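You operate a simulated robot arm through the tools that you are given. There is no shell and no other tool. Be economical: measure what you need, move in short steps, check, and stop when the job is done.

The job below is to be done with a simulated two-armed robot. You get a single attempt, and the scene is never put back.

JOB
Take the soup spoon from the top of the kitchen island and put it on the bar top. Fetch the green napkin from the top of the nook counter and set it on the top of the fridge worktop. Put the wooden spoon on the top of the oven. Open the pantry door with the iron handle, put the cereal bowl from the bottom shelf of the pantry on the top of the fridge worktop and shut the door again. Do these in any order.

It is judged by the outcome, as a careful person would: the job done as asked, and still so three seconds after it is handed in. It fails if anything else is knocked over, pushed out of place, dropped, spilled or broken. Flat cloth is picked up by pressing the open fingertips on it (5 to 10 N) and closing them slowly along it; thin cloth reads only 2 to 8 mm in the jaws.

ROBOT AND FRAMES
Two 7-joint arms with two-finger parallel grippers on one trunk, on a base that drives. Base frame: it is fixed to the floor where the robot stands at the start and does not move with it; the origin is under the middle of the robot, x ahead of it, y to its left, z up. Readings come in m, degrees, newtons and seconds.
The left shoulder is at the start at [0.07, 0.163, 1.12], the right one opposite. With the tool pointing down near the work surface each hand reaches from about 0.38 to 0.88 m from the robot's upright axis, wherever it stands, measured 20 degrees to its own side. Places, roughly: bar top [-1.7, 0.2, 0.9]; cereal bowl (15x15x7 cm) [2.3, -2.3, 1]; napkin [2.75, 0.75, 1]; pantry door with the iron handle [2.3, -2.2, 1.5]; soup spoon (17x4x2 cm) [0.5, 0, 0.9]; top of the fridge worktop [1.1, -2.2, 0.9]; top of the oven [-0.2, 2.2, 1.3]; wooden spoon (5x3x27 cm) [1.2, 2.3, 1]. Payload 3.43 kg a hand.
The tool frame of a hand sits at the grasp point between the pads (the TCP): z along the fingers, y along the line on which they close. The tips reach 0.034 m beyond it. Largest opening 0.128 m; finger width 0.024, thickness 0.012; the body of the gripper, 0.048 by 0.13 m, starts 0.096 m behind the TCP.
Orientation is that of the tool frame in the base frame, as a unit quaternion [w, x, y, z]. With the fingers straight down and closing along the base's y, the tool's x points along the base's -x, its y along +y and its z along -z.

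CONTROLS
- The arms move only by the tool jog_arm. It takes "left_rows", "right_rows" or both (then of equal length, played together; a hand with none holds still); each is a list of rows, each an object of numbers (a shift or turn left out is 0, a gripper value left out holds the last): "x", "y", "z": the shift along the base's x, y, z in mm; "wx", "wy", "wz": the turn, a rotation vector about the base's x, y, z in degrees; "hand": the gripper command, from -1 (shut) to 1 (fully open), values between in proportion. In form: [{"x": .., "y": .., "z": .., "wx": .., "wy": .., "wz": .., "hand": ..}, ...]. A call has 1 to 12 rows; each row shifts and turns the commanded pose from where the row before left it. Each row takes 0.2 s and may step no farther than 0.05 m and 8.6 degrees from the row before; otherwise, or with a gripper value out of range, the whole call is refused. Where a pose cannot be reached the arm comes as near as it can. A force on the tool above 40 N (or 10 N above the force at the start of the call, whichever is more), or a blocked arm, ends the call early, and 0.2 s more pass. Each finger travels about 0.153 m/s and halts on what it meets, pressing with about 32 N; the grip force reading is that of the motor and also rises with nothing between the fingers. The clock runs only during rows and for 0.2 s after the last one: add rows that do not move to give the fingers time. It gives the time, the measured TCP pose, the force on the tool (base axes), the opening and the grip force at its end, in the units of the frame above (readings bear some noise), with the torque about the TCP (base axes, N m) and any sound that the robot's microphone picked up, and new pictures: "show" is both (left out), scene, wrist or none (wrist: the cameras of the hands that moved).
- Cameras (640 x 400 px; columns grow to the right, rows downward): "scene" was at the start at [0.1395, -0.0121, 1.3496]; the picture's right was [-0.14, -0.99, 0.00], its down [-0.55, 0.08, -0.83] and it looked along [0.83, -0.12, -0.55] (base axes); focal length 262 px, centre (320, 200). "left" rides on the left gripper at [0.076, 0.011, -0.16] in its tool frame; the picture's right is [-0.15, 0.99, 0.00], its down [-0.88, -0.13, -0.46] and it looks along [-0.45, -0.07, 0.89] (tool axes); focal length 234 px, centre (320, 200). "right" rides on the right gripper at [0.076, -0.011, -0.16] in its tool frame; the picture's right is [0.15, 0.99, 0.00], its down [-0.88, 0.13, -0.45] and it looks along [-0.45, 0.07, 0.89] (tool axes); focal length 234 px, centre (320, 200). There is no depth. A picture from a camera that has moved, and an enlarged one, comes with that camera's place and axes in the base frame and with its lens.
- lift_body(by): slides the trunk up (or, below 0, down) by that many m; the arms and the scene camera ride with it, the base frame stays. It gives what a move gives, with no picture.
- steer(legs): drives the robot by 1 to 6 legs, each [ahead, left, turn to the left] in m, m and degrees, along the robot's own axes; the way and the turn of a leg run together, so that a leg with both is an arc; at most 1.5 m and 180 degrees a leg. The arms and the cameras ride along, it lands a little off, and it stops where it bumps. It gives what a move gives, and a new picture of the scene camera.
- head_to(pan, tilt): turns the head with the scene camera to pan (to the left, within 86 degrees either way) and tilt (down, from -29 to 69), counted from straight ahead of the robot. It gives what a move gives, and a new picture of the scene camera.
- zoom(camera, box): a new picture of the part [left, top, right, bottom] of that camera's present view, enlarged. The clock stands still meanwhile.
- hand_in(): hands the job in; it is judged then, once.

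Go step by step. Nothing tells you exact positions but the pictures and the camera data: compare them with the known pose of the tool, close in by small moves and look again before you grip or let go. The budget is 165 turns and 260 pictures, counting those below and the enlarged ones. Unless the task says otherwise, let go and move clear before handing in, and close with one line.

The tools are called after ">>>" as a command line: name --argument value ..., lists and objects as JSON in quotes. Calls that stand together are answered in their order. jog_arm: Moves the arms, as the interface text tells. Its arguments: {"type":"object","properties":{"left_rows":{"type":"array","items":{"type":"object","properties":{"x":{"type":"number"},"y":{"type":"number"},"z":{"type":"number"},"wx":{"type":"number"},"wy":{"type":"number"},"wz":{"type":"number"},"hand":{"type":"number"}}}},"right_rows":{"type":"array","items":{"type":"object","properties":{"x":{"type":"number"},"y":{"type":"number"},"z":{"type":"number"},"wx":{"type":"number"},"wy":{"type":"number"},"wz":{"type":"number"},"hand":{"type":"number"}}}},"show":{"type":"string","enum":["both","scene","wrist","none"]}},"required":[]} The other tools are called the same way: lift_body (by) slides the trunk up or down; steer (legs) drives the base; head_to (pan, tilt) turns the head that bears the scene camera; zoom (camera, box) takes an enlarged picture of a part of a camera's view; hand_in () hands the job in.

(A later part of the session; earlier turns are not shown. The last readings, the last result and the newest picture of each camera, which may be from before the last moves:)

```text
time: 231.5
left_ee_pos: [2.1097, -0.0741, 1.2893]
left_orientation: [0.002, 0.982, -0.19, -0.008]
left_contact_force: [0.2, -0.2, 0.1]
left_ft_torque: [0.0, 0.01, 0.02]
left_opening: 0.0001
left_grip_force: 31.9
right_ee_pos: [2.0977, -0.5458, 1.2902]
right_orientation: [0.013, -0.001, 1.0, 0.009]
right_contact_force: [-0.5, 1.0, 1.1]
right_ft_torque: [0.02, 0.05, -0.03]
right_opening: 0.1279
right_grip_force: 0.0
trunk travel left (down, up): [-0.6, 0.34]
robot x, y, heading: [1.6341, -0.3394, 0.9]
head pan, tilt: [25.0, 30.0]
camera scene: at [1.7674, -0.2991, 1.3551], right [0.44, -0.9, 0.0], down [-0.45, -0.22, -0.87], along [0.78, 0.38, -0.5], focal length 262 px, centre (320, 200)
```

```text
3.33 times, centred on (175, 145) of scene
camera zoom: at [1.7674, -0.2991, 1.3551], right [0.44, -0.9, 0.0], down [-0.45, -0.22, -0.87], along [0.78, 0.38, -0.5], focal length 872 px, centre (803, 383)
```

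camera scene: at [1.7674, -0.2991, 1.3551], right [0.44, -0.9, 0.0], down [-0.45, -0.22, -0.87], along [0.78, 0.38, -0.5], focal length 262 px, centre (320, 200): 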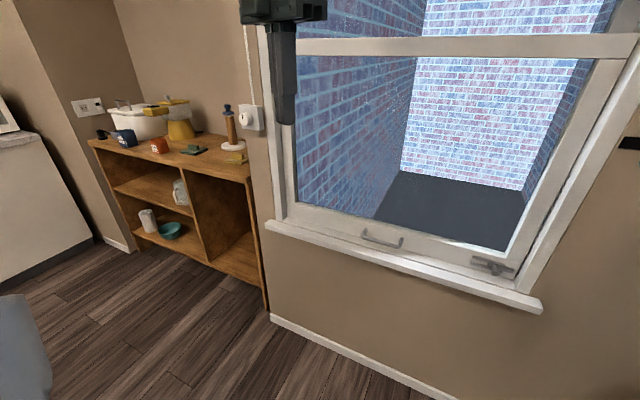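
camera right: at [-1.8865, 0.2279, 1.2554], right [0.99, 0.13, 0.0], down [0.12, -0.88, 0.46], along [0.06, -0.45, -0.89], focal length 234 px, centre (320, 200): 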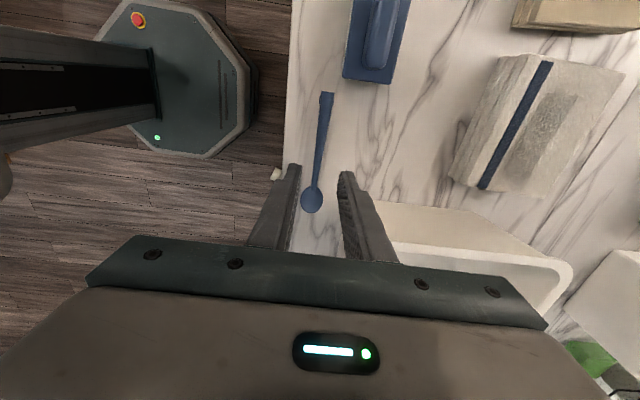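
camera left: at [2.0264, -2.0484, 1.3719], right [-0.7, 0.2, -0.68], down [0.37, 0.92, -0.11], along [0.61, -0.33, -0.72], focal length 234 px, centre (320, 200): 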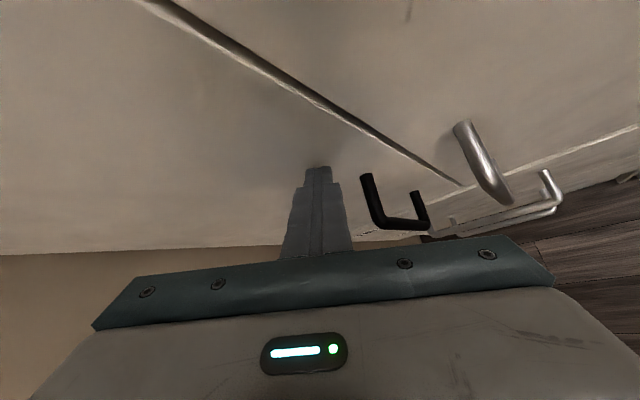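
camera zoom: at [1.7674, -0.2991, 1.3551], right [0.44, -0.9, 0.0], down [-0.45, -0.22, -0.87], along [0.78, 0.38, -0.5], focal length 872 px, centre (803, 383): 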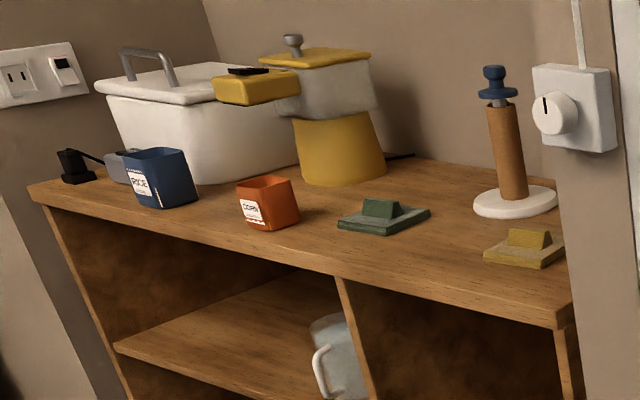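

A green folded napkin lies on the nook counter near its front. Moving in front of it.

>>> head_to --pan 0 --tilt 35

>>> steer --legs '[[0, 1.0, -0.9], [0.2, 0, 0]]'

```text
time: 232.4
left_ee_pos: [2.1088, -0.0751, 1.2898]
left_orientation: [0.002, 0.982, -0.19, -0.008]
left_contact_force: [-0.2, -0.4, 0.1]
left_ft_torque: [0.03, -0.02, -0.03]
left_opening: 0.0003
left_grip_force: 32.0
right_ee_pos: [2.0974, -0.5455, 1.2898]
right_orientation: [0.014, -0.001, 1.0, 0.008]
right_contact_force: [0.9, 0.5, 0.4]
right_ft_torque: [0.0, 0.0, 0.01]
right_opening: 0.128
right_grip_force: 0.1
trunk travel left (down, up): [-0.6, 0.34]
robot x, y, heading: [1.6359, -0.3334, 0.8]
head pan, tilt: [0.0, 35.0]
camera scene: at [1.7741, -0.3371, 1.3473], right [0.02, -1.0, 0.0], down [-0.57, -0.01, -0.82], along [0.82, 0.01, -0.57], focal length 262 px, centre (320, 200)
```

scene: 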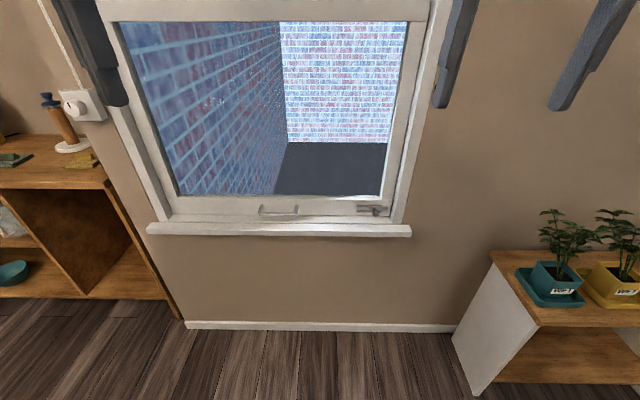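

```text
time: 238.7
left_ee_pos: [2.32, 0.8979, 1.2891]
left_orientation: [0.002, 0.978, -0.21, -0.008]
left_contact_force: [-0.1, -0.8, 0.8]
left_ft_torque: [-0.02, -0.01, 0.01]
left_opening: 0.0
left_grip_force: 32.1
right_ee_pos: [2.2888, 0.4265, 1.2894]
right_orientation: [0.013, 0.02, 1.0, 0.009]
right_contact_force: [0.0, 0.0, 0.1]
right_ft_torque: [0.0, 0.0, 0.0]
right_opening: 0.1281
right_grip_force: 0.0
trunk travel left (down, up): [-0.6, 0.34]
robot x, y, heading: [1.8377, 0.6509, -1.3]
head pan, tilt: [0.0, 35.0]
camera scene: at [1.9748, 0.6488, 1.3474], right [-0.02, -1.0, 0.0], down [-0.57, 0.01, -0.82], along [0.82, -0.02, -0.57], focal length 262 px, centre (320, 200)
```

scene: 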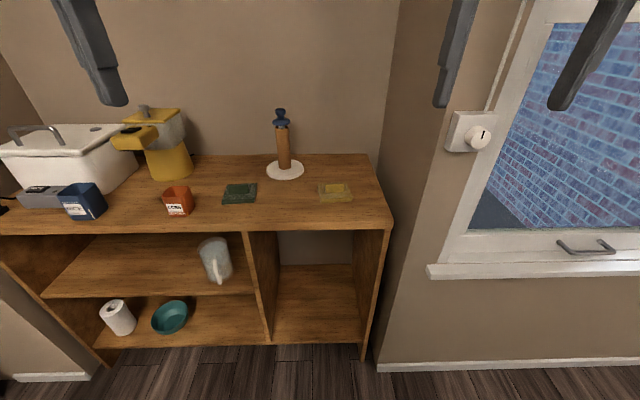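

>>> zoom --camera "scene" --box '[200, 165, 280, 215]'

>>> zoom --camera "right" --box '[0, 0, 640, 400]'

```text
8.00 times, centred on (240, 190) of scene
camera zoom: at [1.9748, 0.6488, 1.3474], right [-0.02, -1.0, 0.0], down [-0.57, 0.01, -0.82], along [0.82, -0.02, -0.57], focal length 2093 px, centre (960, 280)
```

zoom: 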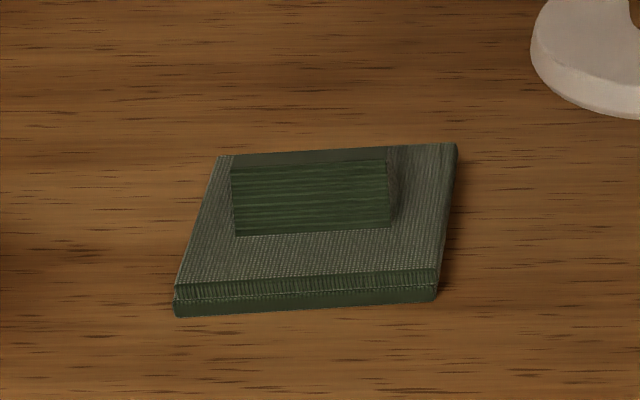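

```text
1.00 times, centred on (320, 200) of right
camera zoom: at [2.2086, 0.4156, 1.4482], right [-0.11, 0.99, 0.01], down [0.87, 0.09, 0.48], along [0.48, 0.06, -0.88], focal length 234 px, centre (320, 200)
```

zoom: 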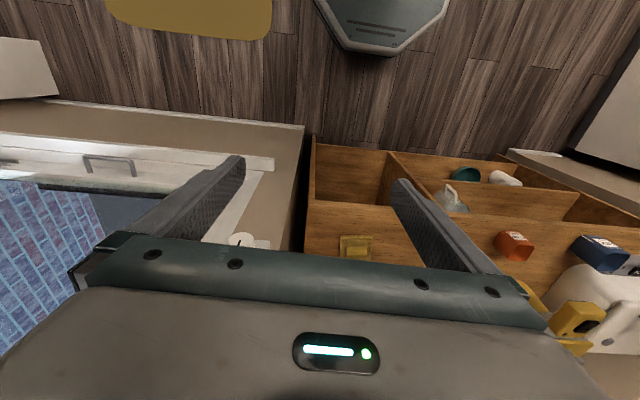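

Napkin is a folded pad at about (2.677, 0.886) with a raised fold running along y. I'll take it with the left hand, closing along x; turning the wrist and moving closer.

>>> steer --legs '[[0.12, 0, 1.3]]'

>>> jog_arm --left_rows '[{"wz": -8.2, "x": 20, "hand": -0.2}, {"wz": -8.2, "x": 25}, {"wz": -8.2, "x": 25}, {"wz": -8.2, "x": 25}, {"wz": -8.2, "x": 25, "z": -10}, {"wz": -8.2, "x": 25, "z": -20}, {"wz": -8.2, "x": 25, "z": -20}, {"wz": -8.2, "x": 10, "z": -20}, {"z": -30}, {}]'

```text
time: 240.0
left_ee_pos: [2.4335, 0.9063, 1.2896]
left_orientation: [0.002, 0.98, -0.199, -0.009]
left_contact_force: [-0.2, 0.8, 0.1]
left_ft_torque: [-0.04, 0.02, -0.01]
left_opening: 0.0
left_grip_force: 32.7
right_ee_pos: [2.4129, 0.4358, 1.2894]
right_orientation: [0.013, 0.008, 1.0, 0.008]
right_contact_force: [0.3, -0.4, 0.1]
right_ft_torque: [0.04, -0.04, 0.01]
right_opening: 0.128
right_grip_force: 0.0
trunk travel left (down, up): [-0.6, 0.34]
robot x, y, heading: [1.9573, 0.6495, -0.4]
head pan, tilt: [0.0, 35.0]
camera scene: at [2.0935, 0.6501, 1.3474], right [0.0, -1.0, 0.0], down [-0.57, 0.0, -0.82], along [0.82, 0.0, -0.57], focal length 262 px, centre (320, 200)
```

scene: 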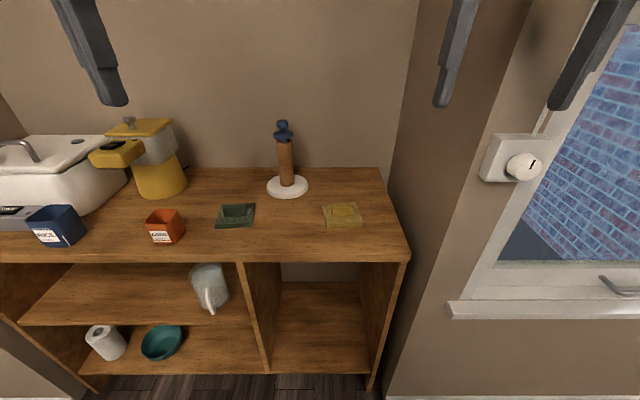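

```text
time: 242.2
left_ee_pos: [2.5993, 0.9171, 1.1772]
left_orientation: [-0.003, 0.716, -0.698, -0.008]
left_contact_force: [0.5, 0.9, 1.1]
left_ft_torque: [-0.02, 0.03, -0.03]
left_opening: 0.0511
left_grip_force: 0.0
left hand out of reach, approached as far as the arm can: row 5, 6, 7
right_ee_pos: [2.4137, 0.435, 1.2894]
right_orientation: [0.013, 0.009, 1.0, 0.009]
right_contact_force: [0.6, 0.0, 0.7]
right_ft_torque: [-0.05, -0.01, -0.02]
right_opening: 0.1279
right_grip_force: 0.1
trunk travel left (down, up): [-0.6, 0.34]
robot x, y, heading: [1.9571, 0.6484, -0.4]
head pan, tilt: [0.0, 35.0]
camera scene: at [2.0945, 0.65, 1.3472], right [0.0, -1.0, 0.0], down [-0.57, 0.0, -0.82], along [0.82, 0.0, -0.57], focal length 262 px, centre (320, 200)
camera left: at [2.5916, 0.8393, 1.3347], right [-0.99, 0.12, 0.01], down [0.11, 0.88, 0.47], along [0.05, 0.47, -0.88], focal length 234 px, centre (320, 200)
```

scene: 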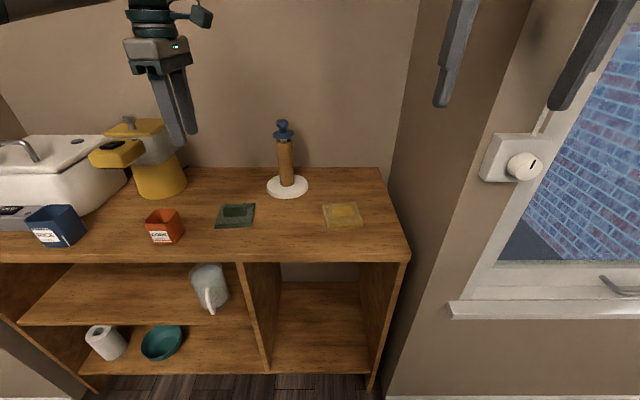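
left: 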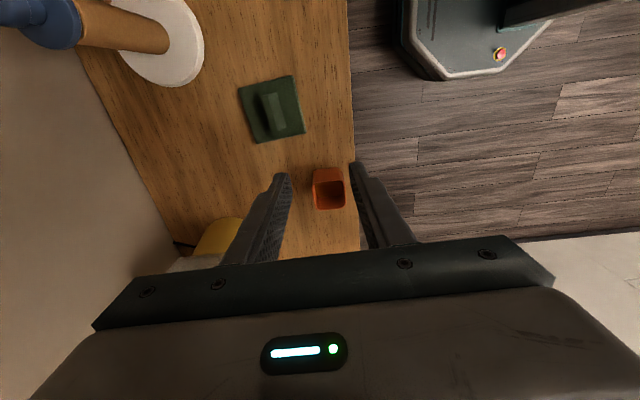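

Ridge centre is (2.677, 0.885), aligned with y. Moving over and descending partway.

>>> jog_arm --left_rows '[{"x": 26, "y": -10, "z": -20}, {"x": 26, "y": -10, "z": -30}, {"x": 25, "y": -11, "z": -30}, {"z": -40}, {"z": -40}, {"z": -30}, {}]'

>>> zoom --camera "scene" --box '[180, 140, 300, 240]'

```text
time: 243.8
left_ee_pos: [2.6363, 0.9066, 1.0037]
left_orientation: [-0.004, 0.716, -0.698, -0.008]
left_contact_force: [-0.9, 0.7, 0.7]
left_ft_torque: [0.05, 0.01, -0.01]
left_opening: 0.0511
left_grip_force: 0.0
left hand out of reach, approached as far as the arm can: row 1, 2, 3
right_ee_pos: [2.4137, 0.4352, 1.2907]
right_orientation: [0.013, 0.008, 1.0, 0.009]
right_contact_force: [-0.1, -0.1, 0.7]
right_ft_torque: [-0.02, 0.01, 0.0]
right_opening: 0.1281
right_grip_force: 0.1
trunk travel left (down, up): [-0.6, 0.34]
robot x, y, heading: [1.9564, 0.6545, -0.5]
head pan, tilt: [0.0, 35.0]
camera scene: at [2.0935, 0.65, 1.3474], right [0.0, -1.0, 0.0], down [-0.57, 0.0, -0.82], along [0.82, 0.0, -0.57], focal length 262 px, centre (320, 200)
camera left: at [2.6289, 0.8288, 1.1614], right [-0.99, 0.12, 0.01], down [0.11, 0.88, 0.47], along [0.05, 0.47, -0.88], focal length 234 px, centre (320, 200)
```

scene: 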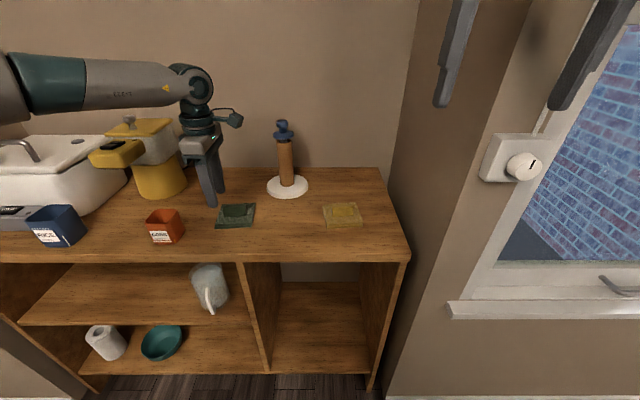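
left: 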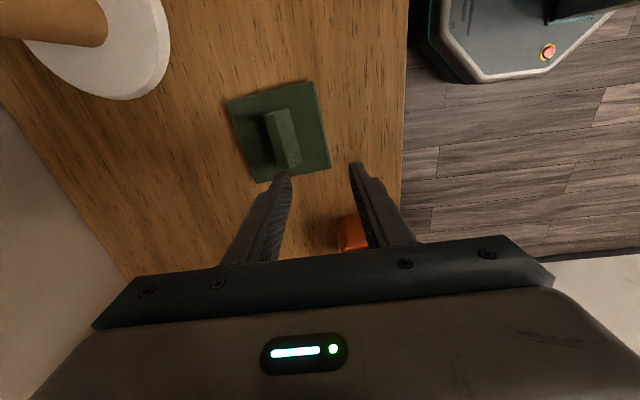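

```text
4.00 times, centred on (240, 190) of scene
camera zoom: at [2.0935, 0.65, 1.3474], right [0.0, -1.0, 0.0], down [-0.57, 0.0, -0.82], along [0.82, 0.0, -0.57], focal length 1047 px, centre (640, 240)
```

zoom: 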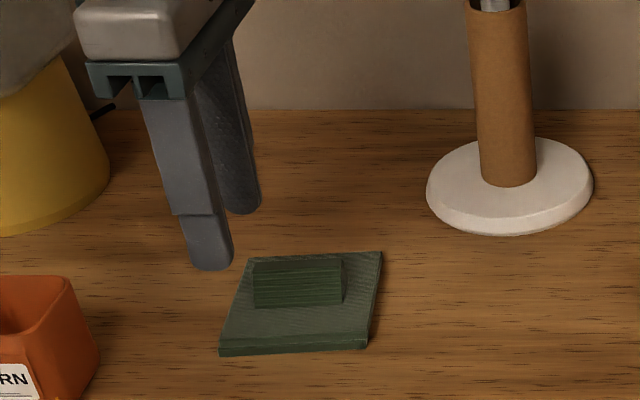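

>>> jog_arm --left_rows '[{"x": 20, "y": -12}, {"x": 20, "y": -12}, {"z": -30}, {}]'

>>> zoom --camera "scene" --box '[180, 140, 300, 240]'

```text
time: 244.8
left_ee_pos: [2.646, 0.906, 0.9754]
left_orientation: [-0.003, 0.715, -0.699, -0.007]
left_contact_force: [0.1, 0.2, 0.4]
left_ft_torque: [-0.05, -0.01, 0.02]
left_opening: 0.0511
left_grip_force: 0.1
left hand out of reach, approached as far as the arm can: row 1, 2
right_ee_pos: [2.412, 0.4344, 1.29]
right_orientation: [0.014, 0.009, 1.0, 0.009]
right_contact_force: [-0.1, -0.3, 1.2]
right_ft_torque: [-0.05, 0.0, -0.01]
right_opening: 0.1279
right_grip_force: 0.0
trunk travel left (down, up): [-0.6, 0.34]
robot x, y, heading: [1.9537, 0.6512, -0.4]
head pan, tilt: [0.0, 35.0]
camera scene: at [2.0936, 0.6499, 1.3473], right [0.0, -1.0, 0.0], down [-0.57, 0.0, -0.82], along [0.82, 0.0, -0.57], focal length 262 px, centre (320, 200)
camera left: at [2.6378, 0.8294, 1.134], right [-0.99, 0.12, 0.01], down [0.11, 0.88, 0.47], along [0.05, 0.46, -0.88], focal length 234 px, centre (320, 200)
```

scene: 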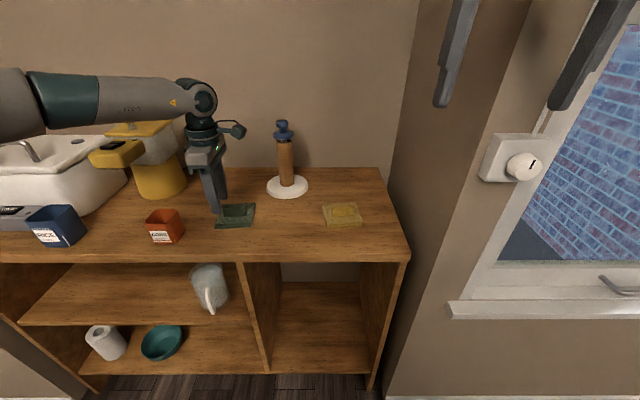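
left: 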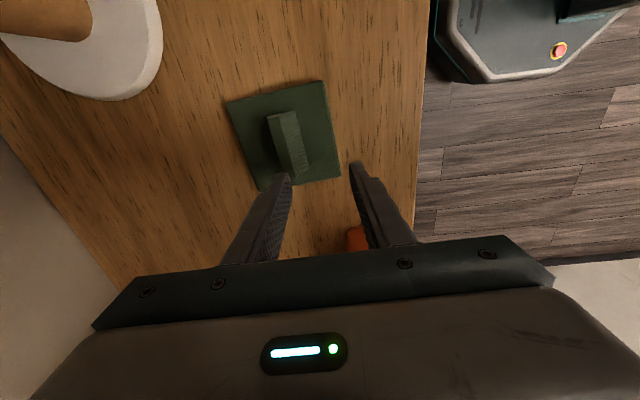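

```text
4.00 times, centred on (240, 190) of scene
camera zoom: at [2.0936, 0.6499, 1.3473], right [0.0, -1.0, 0.0], down [-0.57, 0.0, -0.82], along [0.82, 0.0, -0.57], focal length 1047 px, centre (640, 240)
```

zoom: 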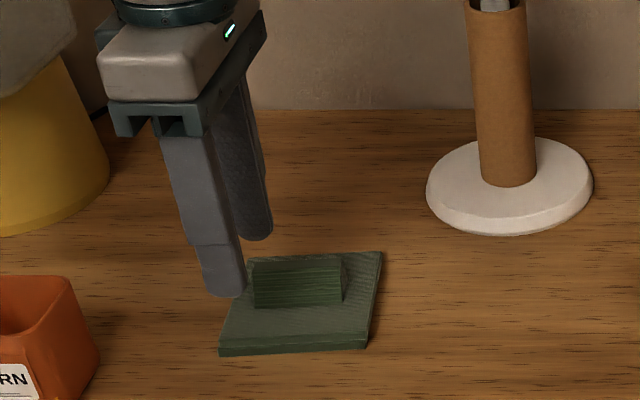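

The arm is at its reach; nudging the base instead.

>>> steer --legs '[[0.05, -0.022, 0]]'

>>> jog_arm --left_rows '[{"x": -14, "z": -5}, {}]'

```text
time: 245.7
left_ee_pos: [2.6929, 0.8866, 0.9759]
left_orientation: [-0.003, 0.716, -0.698, -0.007]
left_contact_force: [-0.6, 0.5, -0.4]
left_ft_torque: [0.0, 0.02, 0.02]
left_opening: 0.0514
left_grip_force: 0.2
right_ee_pos: [2.4621, 0.4135, 1.291]
right_orientation: [0.014, 0.009, 1.0, 0.008]
right_contact_force: [0.4, 0.0, -0.2]
right_ft_torque: [0.01, 0.01, -0.02]
right_opening: 0.1279
right_grip_force: 0.1
trunk travel left (down, up): [-0.6, 0.34]
robot x, y, heading: [2.0031, 0.6264, -0.2]
head pan, tilt: [0.0, 35.0]
camera scene: at [2.1419, 0.629, 1.3475], right [0.0, -1.0, 0.0], down [-0.57, 0.0, -0.82], along [0.82, 0.0, -0.57], focal length 262 px, centre (320, 200)
```

scene: 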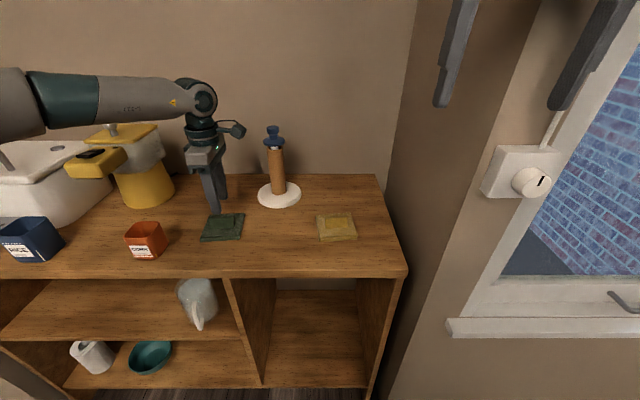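

```text
time: 246.3
left_ee_pos: [2.6803, 0.8873, 0.9701]
left_orientation: [-0.002, 0.716, -0.698, -0.007]
left_contact_force: [0.7, 0.2, 0.0]
left_ft_torque: [0.01, 0.02, -0.01]
left_opening: 0.0511
left_grip_force: 0.0
right_ee_pos: [2.4643, 0.4127, 1.2907]
right_orientation: [0.012, 0.008, 1.0, 0.009]
right_contact_force: [0.4, 0.4, 0.2]
right_ft_torque: [-0.03, 0.05, -0.04]
right_opening: 0.128
right_grip_force: 0.1
trunk travel left (down, up): [-0.6, 0.34]
robot x, y, heading: [2.0008, 0.6269, -0.5]
head pan, tilt: [0.0, 35.0]
camera scene: at [2.1443, 0.6283, 1.3471], right [0.0, -1.0, 0.0], down [-0.57, 0.0, -0.82], along [0.82, 0.0, -0.57], focal length 262 px, centre (320, 200)
camera left: at [2.6744, 0.8095, 1.1279], right [-0.99, 0.12, 0.01], down [0.11, 0.88, 0.47], along [0.05, 0.46, -0.88], focal length 234 px, centre (320, 200)
```

scene: 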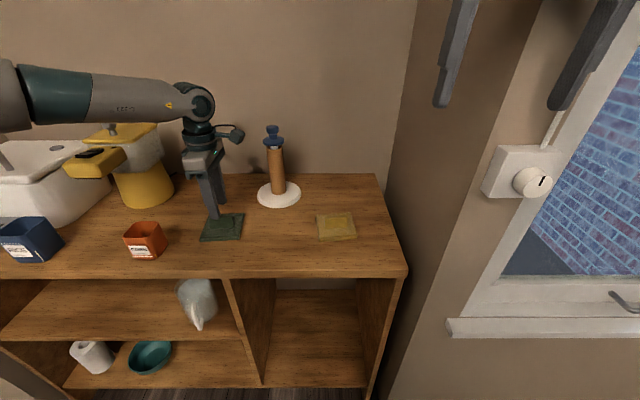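
left: 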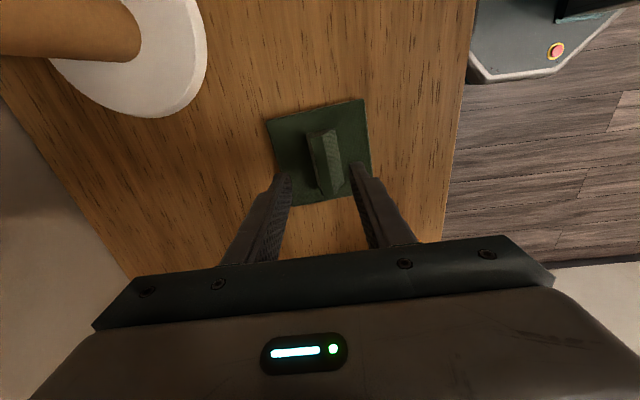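

Ridge is between the fingers. Lowering to the pad and closing slowly.

>>> jog_arm --left_rows '[{"y": -5, "z": -15}, {"z": -13}, {"z": -6}, {}, {"hand": -0.45}, {"hand": -0.65}, {"hand": -0.85}, {"hand": -1}, {}, {}]'

>>> zoom --camera "scene" --box '[160, 160, 280, 260]'

```text
time: 248.5
left_ee_pos: [2.6805, 0.8818, 0.9369]
left_orientation: [-0.003, 0.716, -0.698, -0.007]
left_contact_force: [-0.5, -0.1, 0.5]
left_ft_torque: [0.08, -0.07, 0.08]
left_opening: 0.0148
left_grip_force: 31.8
right_ee_pos: [2.4614, 0.4143, 1.2914]
right_orientation: [0.013, 0.009, 1.0, 0.008]
right_contact_force: [0.0, 0.2, 0.0]
right_ft_torque: [-0.01, 0.03, 0.01]
right_opening: 0.1282
right_grip_force: 0.2
trunk travel left (down, up): [-0.6, 0.34]
robot x, y, heading: [2.001, 0.6263, -0.1]
head pan, tilt: [0.0, 35.0]
camera scene: at [2.1429, 0.6286, 1.3473], right [0.0, -1.0, 0.0], down [-0.57, 0.0, -0.82], along [0.82, 0.0, -0.57], focal length 262 px, centre (320, 200)
camera left: at [2.6737, 0.8038, 1.095], right [-0.99, 0.12, 0.01], down [0.11, 0.88, 0.47], along [0.05, 0.46, -0.88], focal length 234 px, centre (320, 200)
```

scene: 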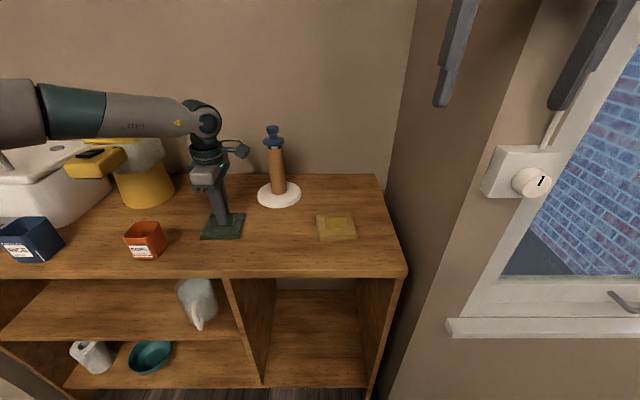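
left: 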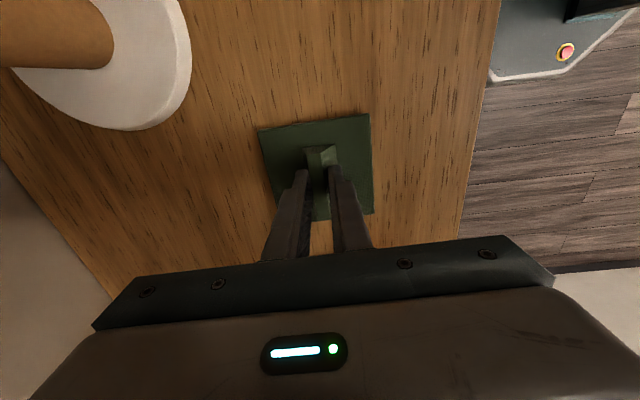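

```text
4.00 times, centred on (220, 210) of scene
camera zoom: at [2.1429, 0.6286, 1.3473], right [0.0, -1.0, 0.0], down [-0.57, 0.0, -0.82], along [0.82, 0.0, -0.57], focal length 1047 px, centre (720, 160)
```

zoom: 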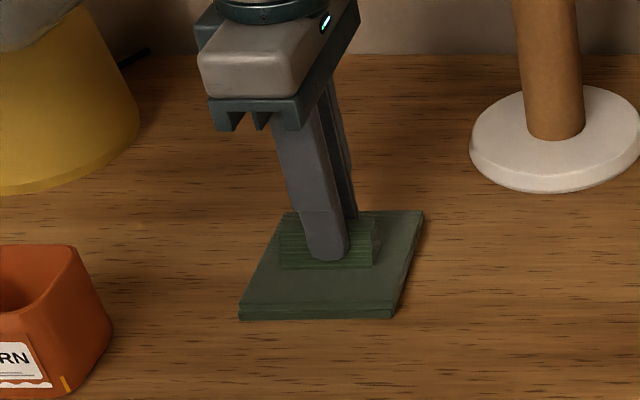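

The ridge is held at 15 mm. Lifting straight up and drawing the hand back.

>>> jog_arm --left_rows '[{"z": 25}, {"z": 40}, {"z": 45}, {"z": 45}, {"z": 45}, {"z": 45}, {"x": -40}, {"x": -45}, {"x": -45}, {"x": -45}, {"x": -20}, {}]'

```text
time: 251.1
left_ee_pos: [2.4779, 0.9008, 1.167]
left_orientation: [-0.003, 0.717, -0.698, -0.006]
left_contact_force: [-0.5, -0.2, -1.2]
left_ft_torque: [-0.02, 0.03, -0.03]
left_opening: 0.0148
left_grip_force: 32.3
left hand out of reach, approached as far as the arm can: row 5, 6
right_ee_pos: [2.4629, 0.4149, 1.2905]
right_orientation: [0.013, 0.009, 1.0, 0.009]
right_contact_force: [-0.9, 0.5, -0.4]
right_ft_torque: [0.01, -0.01, 0.0]
right_opening: 0.1281
right_grip_force: 0.0
trunk travel left (down, up): [-0.6, 0.34]
robot x, y, heading: [2.0038, 0.6283, -0.1]
head pan, tilt: [0.0, 35.0]
camera scene: at [2.1433, 0.6287, 1.3472], right [0.0, -1.0, 0.0], down [-0.57, 0.0, -0.82], along [0.82, 0.0, -0.57], focal length 262 px, centre (320, 200)
camera left: at [2.4713, 0.8239, 1.3253], right [-0.99, 0.12, 0.01], down [0.11, 0.88, 0.47], along [0.05, 0.46, -0.88], focal length 234 px, centre (320, 200)
```

scene: 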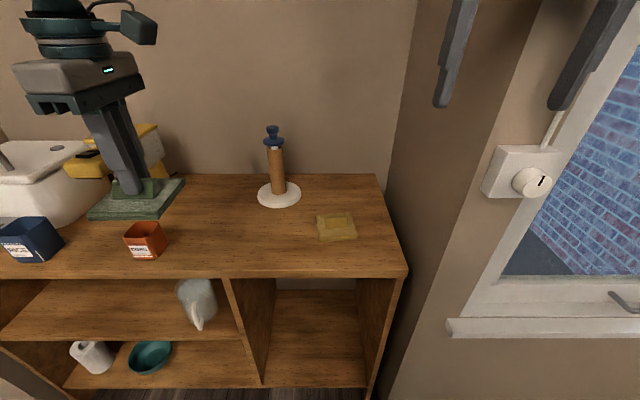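
left: 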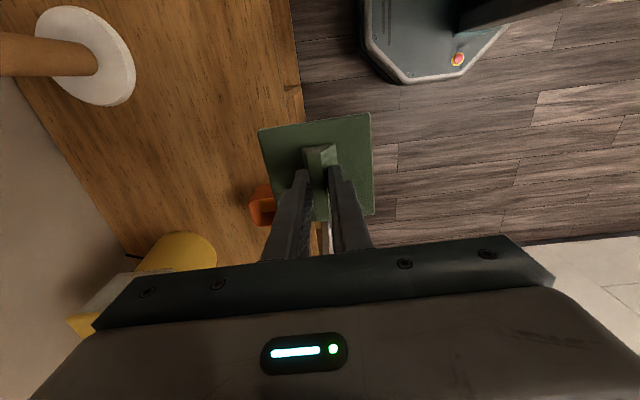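

Napkin is held flat. Driving back to the fridge worktop.

>>> steer --legs '[[-0.35, 0, 0], [0, -1.4, 0], [0, -0.4, 0], [0, 0, -90], [0, -0.55, 0]]'

```text
time: 268.6
left_ee_pos: [1.3585, -1.6295, 1.1687]
left_orientation: [0.007, 0.002, 1.0, 0.003]
left_contact_force: [0.0, -0.3, -0.2]
left_ft_torque: [0.01, -0.02, -0.04]
left_opening: 0.0151
left_grip_force: 32.4
right_ee_pos: [0.8717, -1.597, 1.2912]
right_orientation: [0.015, 0.724, 0.69, -0.002]
right_contact_force: [-0.2, -0.2, 0.9]
right_ft_torque: [0.0, 0.03, -0.01]
right_opening: 0.128
right_grip_force: 0.1
trunk travel left (down, up): [-0.6, 0.34]
robot x, y, heading: [1.098, -1.1465, -91.7]
head pan, tilt: [0.0, 35.0]
camera scene: at [1.0961, -1.2835, 1.3473], right [-1.0, 0.03, 0.0], down [0.02, 0.57, -0.82], along [-0.03, -0.82, -0.57], focal length 262 px, centre (320, 200)
```

scene: 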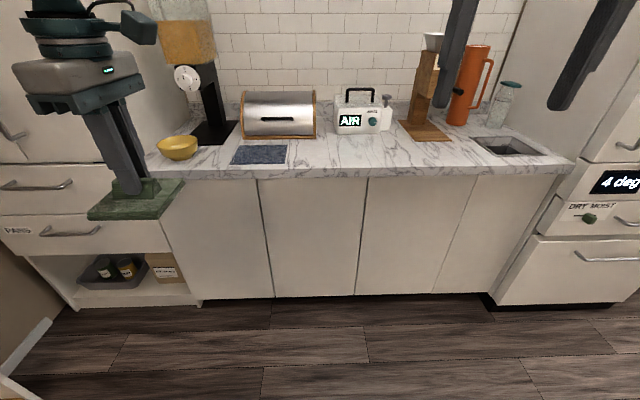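

Free spot between the mat and coffee stand, about (1.0, -2.21). Driving in.

>>> steer --legs '[[0, -0.28, 1.7], [0.37, 0, 0]]'

>>> jog_arm --left_rows '[{"y": -30, "x": -10}, {"y": -40, "x": -8}, {"y": -40, "z": -20}, {"y": -40, "z": -25}, {"y": -30, "z": -30}, {}]'

```text
time: 272.5
left_ee_pos: [1.0968, -1.9866, 1.1673]
left_orientation: [0.007, -0.014, 1.0, 0.003]
left_contact_force: [-0.2, 0.0, -0.5]
left_ft_torque: [0.01, 0.0, 0.0]
left_opening: 0.0148
left_grip_force: 32.0
right_ee_pos: [0.6098, -1.9713, 1.291]
right_orientation: [0.016, 0.711, 0.703, -0.003]
right_contact_force: [0.5, -0.6, -0.3]
right_ft_torque: [-0.02, 0.0, -0.01]
right_opening: 0.1279
right_grip_force: 0.1
trunk travel left (down, up): [-0.6, 0.34]
robot x, y, heading: [0.822, -1.5118, -90.1]
head pan, tilt: [0.0, 35.0]
camera scene: at [0.824, -1.6503, 1.3473], right [-1.0, 0.0, 0.0], down [0.0, 0.57, -0.82], along [0.0, -0.82, -0.57], focal length 262 px, centre (320, 200)
```

scene: 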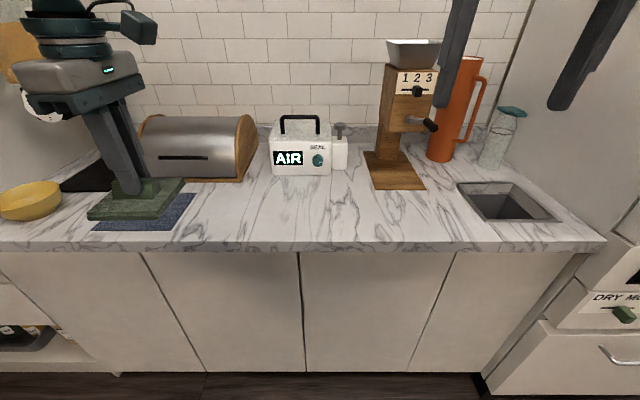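

```text
time: 273.9
left_ee_pos: [1.0764, -2.1662, 1.0935]
left_orientation: [0.007, -0.015, 1.0, 0.002]
left_contact_force: [0.5, 1.0, -0.9]
left_ft_torque: [-0.05, 0.0, -0.04]
left_opening: 0.0151
left_grip_force: 31.8
right_ee_pos: [0.6089, -1.9717, 1.2909]
right_orientation: [0.016, 0.712, 0.702, -0.005]
right_contact_force: [-0.4, 0.2, 0.8]
right_ft_torque: [-0.04, 0.0, 0.0]
right_opening: 0.1282
right_grip_force: 0.1
trunk travel left (down, up): [-0.6, 0.34]
robot x, y, heading: [0.8227, -1.5113, -90.2]
head pan, tilt: [0.0, 35.0]
camera scene: at [0.8239, -1.6493, 1.3475], right [-1.0, 0.0, 0.0], down [0.0, 0.57, -0.82], along [0.0, -0.82, -0.57], focal length 262 px, centre (320, 200)
camera left: at [0.9992, -2.1573, 1.2516], right [0.12, 0.99, 0.01], down [0.88, -0.11, 0.47], along [0.47, -0.05, -0.88], focal length 234 px, centre (320, 200)
```

scene: 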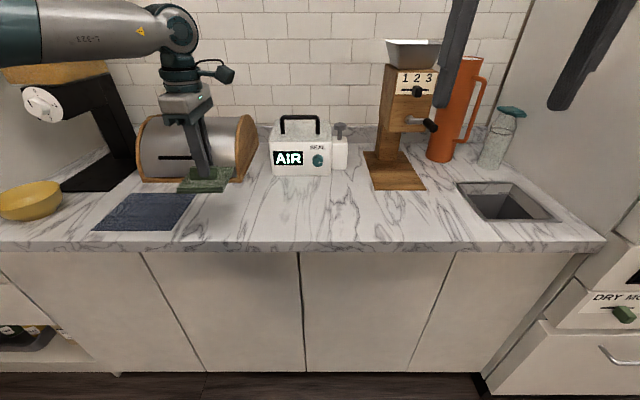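
left: 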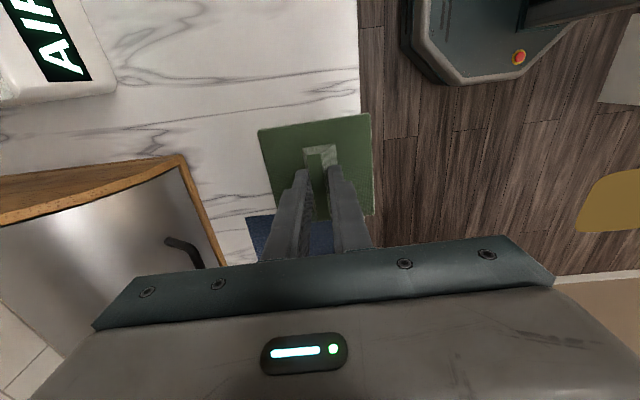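

>>> jog_arm --left_rows '[{"x": -35, "y": -30}, {"z": -40}, {"z": -40}, {"z": -30}, {"z": -12}, {}]'

```text
time: 275.3
left_ee_pos: [1.0582, -2.179, 0.9662]
left_orientation: [0.007, -0.014, 1.0, 0.004]
left_contact_force: [-0.7, 0.9, 0.7]
left_ft_torque: [-0.04, 0.06, 0.0]
left_opening: 0.015
left_grip_force: 32.4
left hand out of reach, approached as far as the arm can: row 1
right_ee_pos: [0.6094, -1.9715, 1.2904]
right_orientation: [0.016, 0.712, 0.702, -0.003]
right_contact_force: [0.0, 0.8, -1.3]
right_ft_torque: [0.01, 0.0, 0.02]
right_opening: 0.128
right_grip_force: 0.0
trunk travel left (down, up): [-0.6, 0.34]
robot x, y, heading: [0.8258, -1.5132, -89.7]
head pan, tilt: [0.0, 35.0]
camera scene: at [0.8239, -1.6503, 1.3473], right [-1.0, 0.0, 0.0], down [0.0, 0.57, -0.82], along [0.0, -0.82, -0.57], focal length 262 px, centre (320, 200)
camera left: at [0.9804, -2.1699, 1.1245], right [0.12, 0.99, 0.01], down [0.88, -0.11, 0.47], along [0.46, -0.05, -0.88], focal length 234 px, centre (320, 200)
```

scene: 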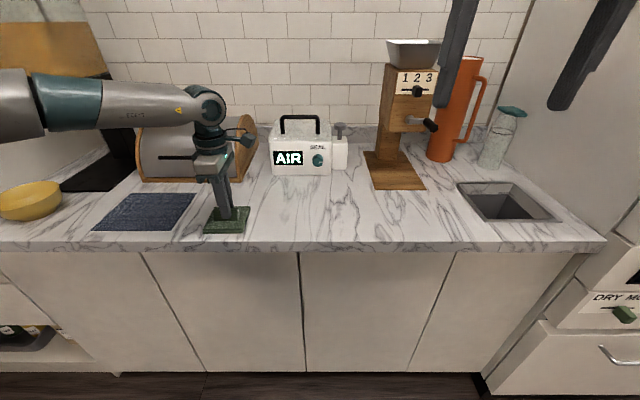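
left: 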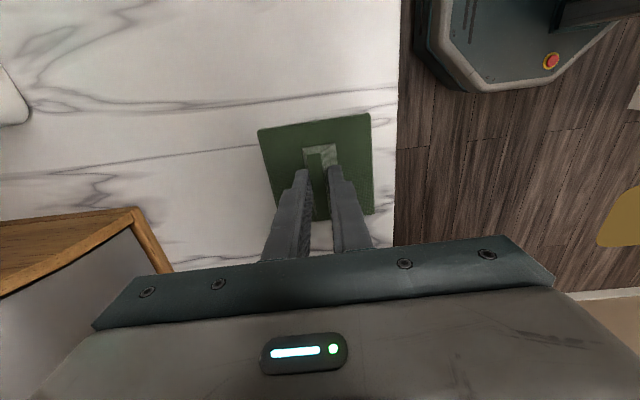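

>>> steer --legs '[[0.045, 0, 0]]'

>>> jog_arm --left_rows '[{"z": -8}, {"z": -6}, {"z": -5}, {"z": -4}, {}]' --show "wrist"

```text
time: 276.2
left_ee_pos: [1.0575, -2.2245, 0.9668]
left_orientation: [0.007, -0.014, 1.0, 0.003]
left_contact_force: [0.8, 3.8, 8.8]
left_ft_torque: [-0.16, 0.05, -0.01]
left_opening: 0.0149
left_grip_force: 31.7
right_ee_pos: [0.6107, -2.0165, 1.2894]
right_orientation: [0.015, 0.712, 0.702, -0.004]
right_contact_force: [0.6, -0.2, 0.2]
right_ft_torque: [0.09, 0.02, 0.01]
right_opening: 0.128
right_grip_force: 0.0
trunk travel left (down, up): [-0.6, 0.34]
robot x, y, heading: [0.8211, -1.5565, -90.3]
head pan, tilt: [0.0, 35.0]
camera scene: at [0.8244, -1.6958, 1.3471], right [-1.0, 0.0, 0.0], down [0.0, 0.57, -0.82], along [0.0, -0.82, -0.57], focal length 262 px, centre (320, 200)
```

scene: 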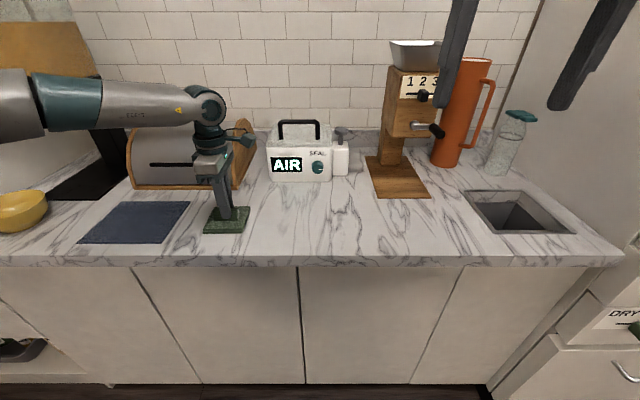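

```text
time: 276.7
left_ee_pos: [1.0579, -2.2263, 0.9664]
left_orientation: [0.006, -0.015, 1.0, -0.005]
left_contact_force: [1.2, 8.2, 16.4]
left_ft_torque: [0.51, -0.26, -0.02]
left_opening: 0.015
left_grip_force: 31.7
right_ee_pos: [0.6095, -2.0131, 1.2912]
right_orientation: [0.015, 0.712, 0.703, -0.005]
right_contact_force: [-0.1, -0.1, -0.7]
right_ft_torque: [0.03, -0.04, -0.01]
right_opening: 0.1281
right_grip_force: 0.0
trunk travel left (down, up): [-0.6, 0.34]
robot x, y, heading: [0.8251, -1.5565, -90.1]
head pan, tilt: [0.0, 35.0]
stopped in row 2 (left hand): the force on the tool passed its limit (the readings are from after the stop); the commanded pose is now the measured one
camera left: at [0.9804, -2.2144, 1.124], right [0.12, 0.99, -0.01], down [0.88, -0.1, 0.47], along [0.46, -0.06, -0.88], focal length 234 px, centre (320, 200)
```

left: 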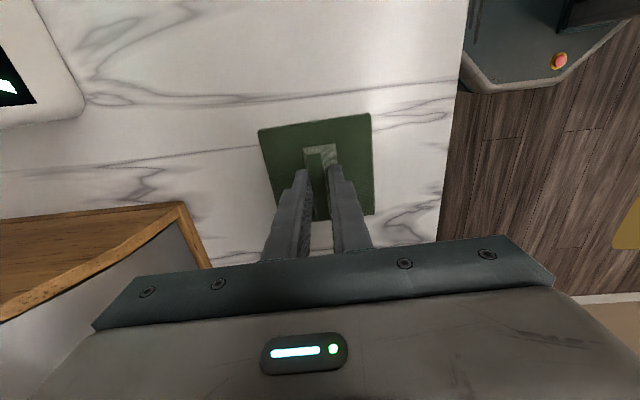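

It touches the worktop at (1.058, -2.226). Releasing and lifting off.

>>> jog_arm --left_rows '[{"z": 1}, {"hand": -0.6}, {"hand": -0.3}, {}, {"z": 25}, {"z": 40}, {"z": 45}, {"y": 40, "z": 30}, {"y": 45}, {"y": 45}, {}]'

```text
time: 279.1
left_ee_pos: [1.0576, -2.0969, 1.1028]
left_orientation: [0.006, -0.016, 1.0, -0.004]
left_contact_force: [-0.1, -0.2, -0.6]
left_ft_torque: [0.06, 0.03, -0.01]
left_opening: 0.0446
left_grip_force: 0.1
right_ee_pos: [0.6094, -2.0168, 1.2909]
right_orientation: [0.015, 0.712, 0.702, -0.003]
right_contact_force: [0.7, 0.0, 0.5]
right_ft_torque: [0.04, -0.02, -0.01]
right_opening: 0.1282
right_grip_force: 0.1
trunk travel left (down, up): [-0.6, 0.34]
robot x, y, heading: [0.8225, -1.5566, -90.0]
head pan, tilt: [0.0, 35.0]
camera scene: at [0.8239, -1.6964, 1.3472], right [-1.0, 0.0, 0.0], down [0.0, 0.57, -0.82], along [0.0, -0.82, -0.57], focal length 262 px, centre (320, 200)
camera left: at [0.9814, -2.0862, 1.2605], right [0.12, 0.99, -0.01], down [0.88, -0.1, 0.47], along [0.46, -0.06, -0.88], focal length 234 px, centre (320, 200)
```

scene: 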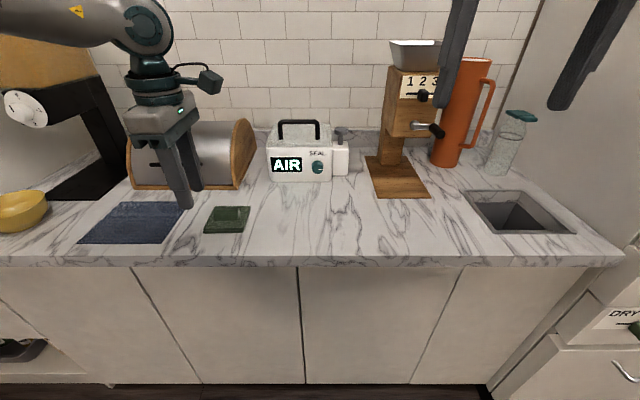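
left: 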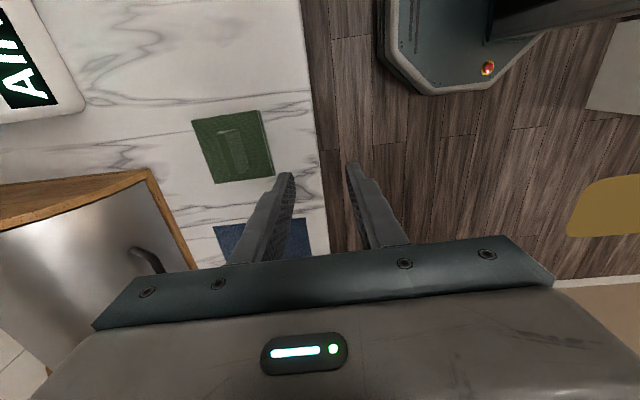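

Napkin is on the worktop. Last task: the wooden spoon. Tucking the left hand and driving round to the aisle, facing the cooking side.

>>> jog_arm --left_rows '[{"z": 40}, {"z": 45}, {"z": 45}, {"z": 45, "y": 15}, {"y": 40}, {"y": 30}, {}]' --show "none"

>>> steer --legs '[[-0.34, 0, 0], [0, -1.05, 0], [-1.2, 0, 0], [0, 0, 180]]'

```text
time: 280.7
left_ee_pos: [1.0582, -2.0117, 1.2788]
left_orientation: [0.005, -0.015, 1.0, -0.003]
left_contact_force: [0.8, -0.2, -0.2]
left_ft_torque: [0.05, -0.02, -0.01]
left_opening: 0.0447
left_grip_force: 0.0
right_ee_pos: [0.6096, -2.0189, 1.2899]
right_orientation: [0.015, 0.712, 0.702, -0.003]
right_contact_force: [-0.3, -0.5, -0.5]
right_ft_torque: [0.03, 0.03, 0.01]
right_opening: 0.1277
right_grip_force: 0.0
trunk travel left (down, up): [-0.6, 0.34]
robot x, y, heading: [0.8249, -1.5583, -90.0]
head pan, tilt: [0.0, 35.0]
```

```text
time: 300.9
left_ee_pos: [-0.4594, 0.4274, 1.2783]
left_orientation: [-0.004, 1.0, 0.013, -0.006]
left_contact_force: [0.3, -0.7, -0.5]
left_ft_torque: [0.0, 0.01, -0.01]
left_opening: 0.0448
left_grip_force: 0.0
right_ee_pos: [-0.0091, 0.4313, 1.2903]
right_orientation: [0.003, -0.701, 0.713, 0.016]
right_contact_force: [0.4, 0.7, 0.0]
right_ft_torque: [0.02, 0.02, 0.04]
right_opening: 0.1279
right_grip_force: 0.0
trunk travel left (down, up): [-0.6, 0.34]
robot x, y, heading: [-0.2278, -0.0309, 90.0]
head pan, tilt: [0.0, 35.0]
camera scene: at [-0.2233, 0.112, 1.3473], right [1.0, 0.0, 0.0], down [0.0, -0.57, -0.82], along [0.0, 0.82, -0.57], focal length 262 px, centre (320, 200)
```

scene: 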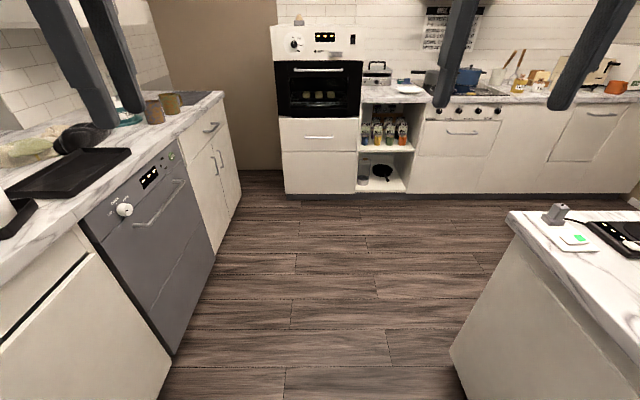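

>>> steer --legs '[[1.35, 0, 0], [0, -1.25, 0]]'

>>> zoom --camera "scene" --box '[200, 60, 440, 210]'

```text
time: 313.7
left_ee_pos: [0.7837, 1.8012, 1.2789]
left_orientation: [-0.004, 1.0, 0.014, -0.005]
left_contact_force: [-0.7, 0.3, 0.3]
left_ft_torque: [0.02, 0.03, -0.01]
left_opening: 0.0448
left_grip_force: 0.0
right_ee_pos: [1.233, 1.806, 1.292]
right_orientation: [0.003, -0.701, 0.713, 0.015]
right_contact_force: [0.7, 0.7, -0.2]
right_ft_torque: [-0.04, -0.02, 0.01]
right_opening: 0.1279
right_grip_force: 0.1
trunk travel left (down, up): [-0.6, 0.34]
robot x, y, heading: [1.0248, 1.3486, 89.8]
head pan, tilt: [0.0, 35.0]
camera scene: at [1.0205, 1.4858, 1.3473], right [1.0, 0.0, 0.0], down [0.0, -0.57, -0.82], along [0.0, 0.82, -0.57], focal length 262 px, centre (320, 200)
```

scene: 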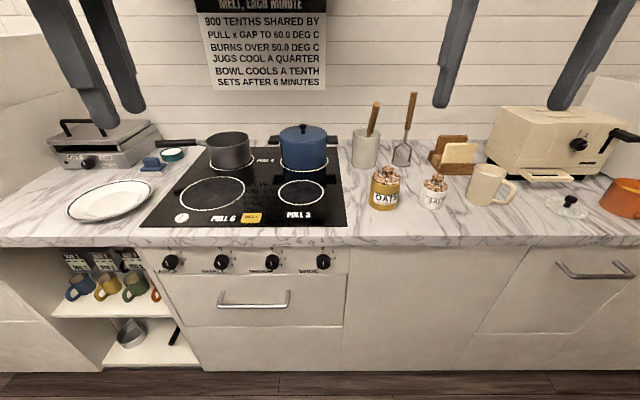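

```text
2.67 times, centred on (320, 135) of scene
camera zoom: at [1.0205, 1.4858, 1.3473], right [1.0, 0.0, 0.0], down [0.0, -0.57, -0.82], along [0.0, 0.82, -0.57], focal length 698 px, centre (320, 373)
```

zoom: 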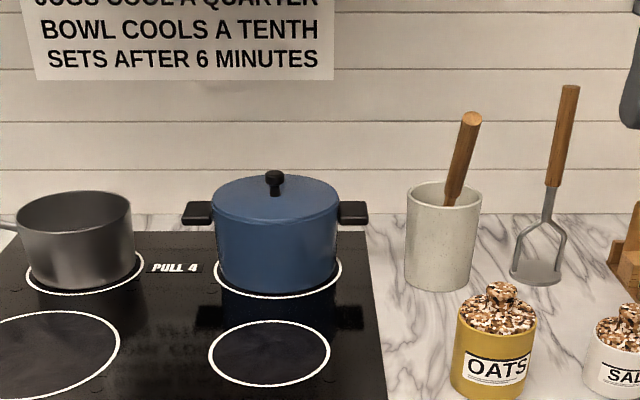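

The wooden spoon stands in the crock at about (1.19, 2.40). Getting a second view from the right hand's camera to locate its handle.

>>> jog_arm --right_rows '[{"y": 40, "x": -5}, {"y": 40, "x": -5}, {"y": 40}, {"y": 40}, {}]' --show "both"

```text
time: 314.9
left_ee_pos: [0.7857, 1.8008, 1.2798]
left_orientation: [-0.006, 1.0, 0.013, -0.006]
left_contact_force: [-0.2, 0.9, 0.0]
left_ft_torque: [0.05, -0.01, 0.01]
left_opening: 0.0449
left_grip_force: 0.1
right_ee_pos: [1.2244, 1.9653, 1.2915]
right_orientation: [0.002, -0.701, 0.713, 0.016]
right_contact_force: [0.4, -1.0, -0.7]
right_ft_torque: [0.01, 0.02, 0.03]
right_opening: 0.1282
right_grip_force: 0.0
trunk travel left (down, up): [-0.6, 0.34]
robot x, y, heading: [1.0196, 1.3469, 89.8]
head pan, tilt: [0.0, 35.0]
camera scene: at [1.0212, 1.4849, 1.3474], right [1.0, 0.0, 0.0], down [0.0, -0.57, -0.82], along [0.0, 0.82, -0.57], focal length 262 px, centre (320, 200)
camera right: at [1.237, 1.8836, 1.4484], right [-0.99, -0.13, 0.01], down [-0.11, 0.87, 0.48], along [-0.07, 0.48, -0.88], focal length 234 px, centre (320, 200)
```

scene: 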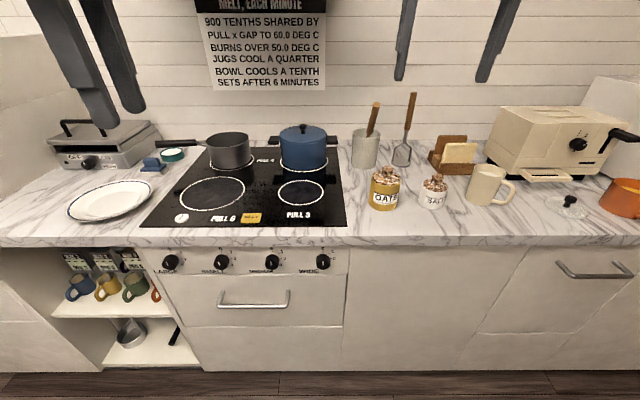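
right: 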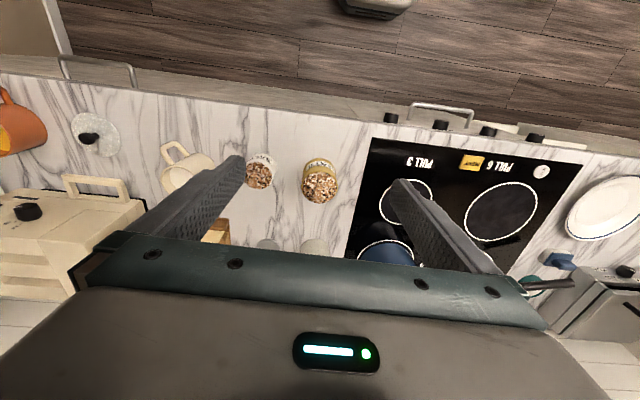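

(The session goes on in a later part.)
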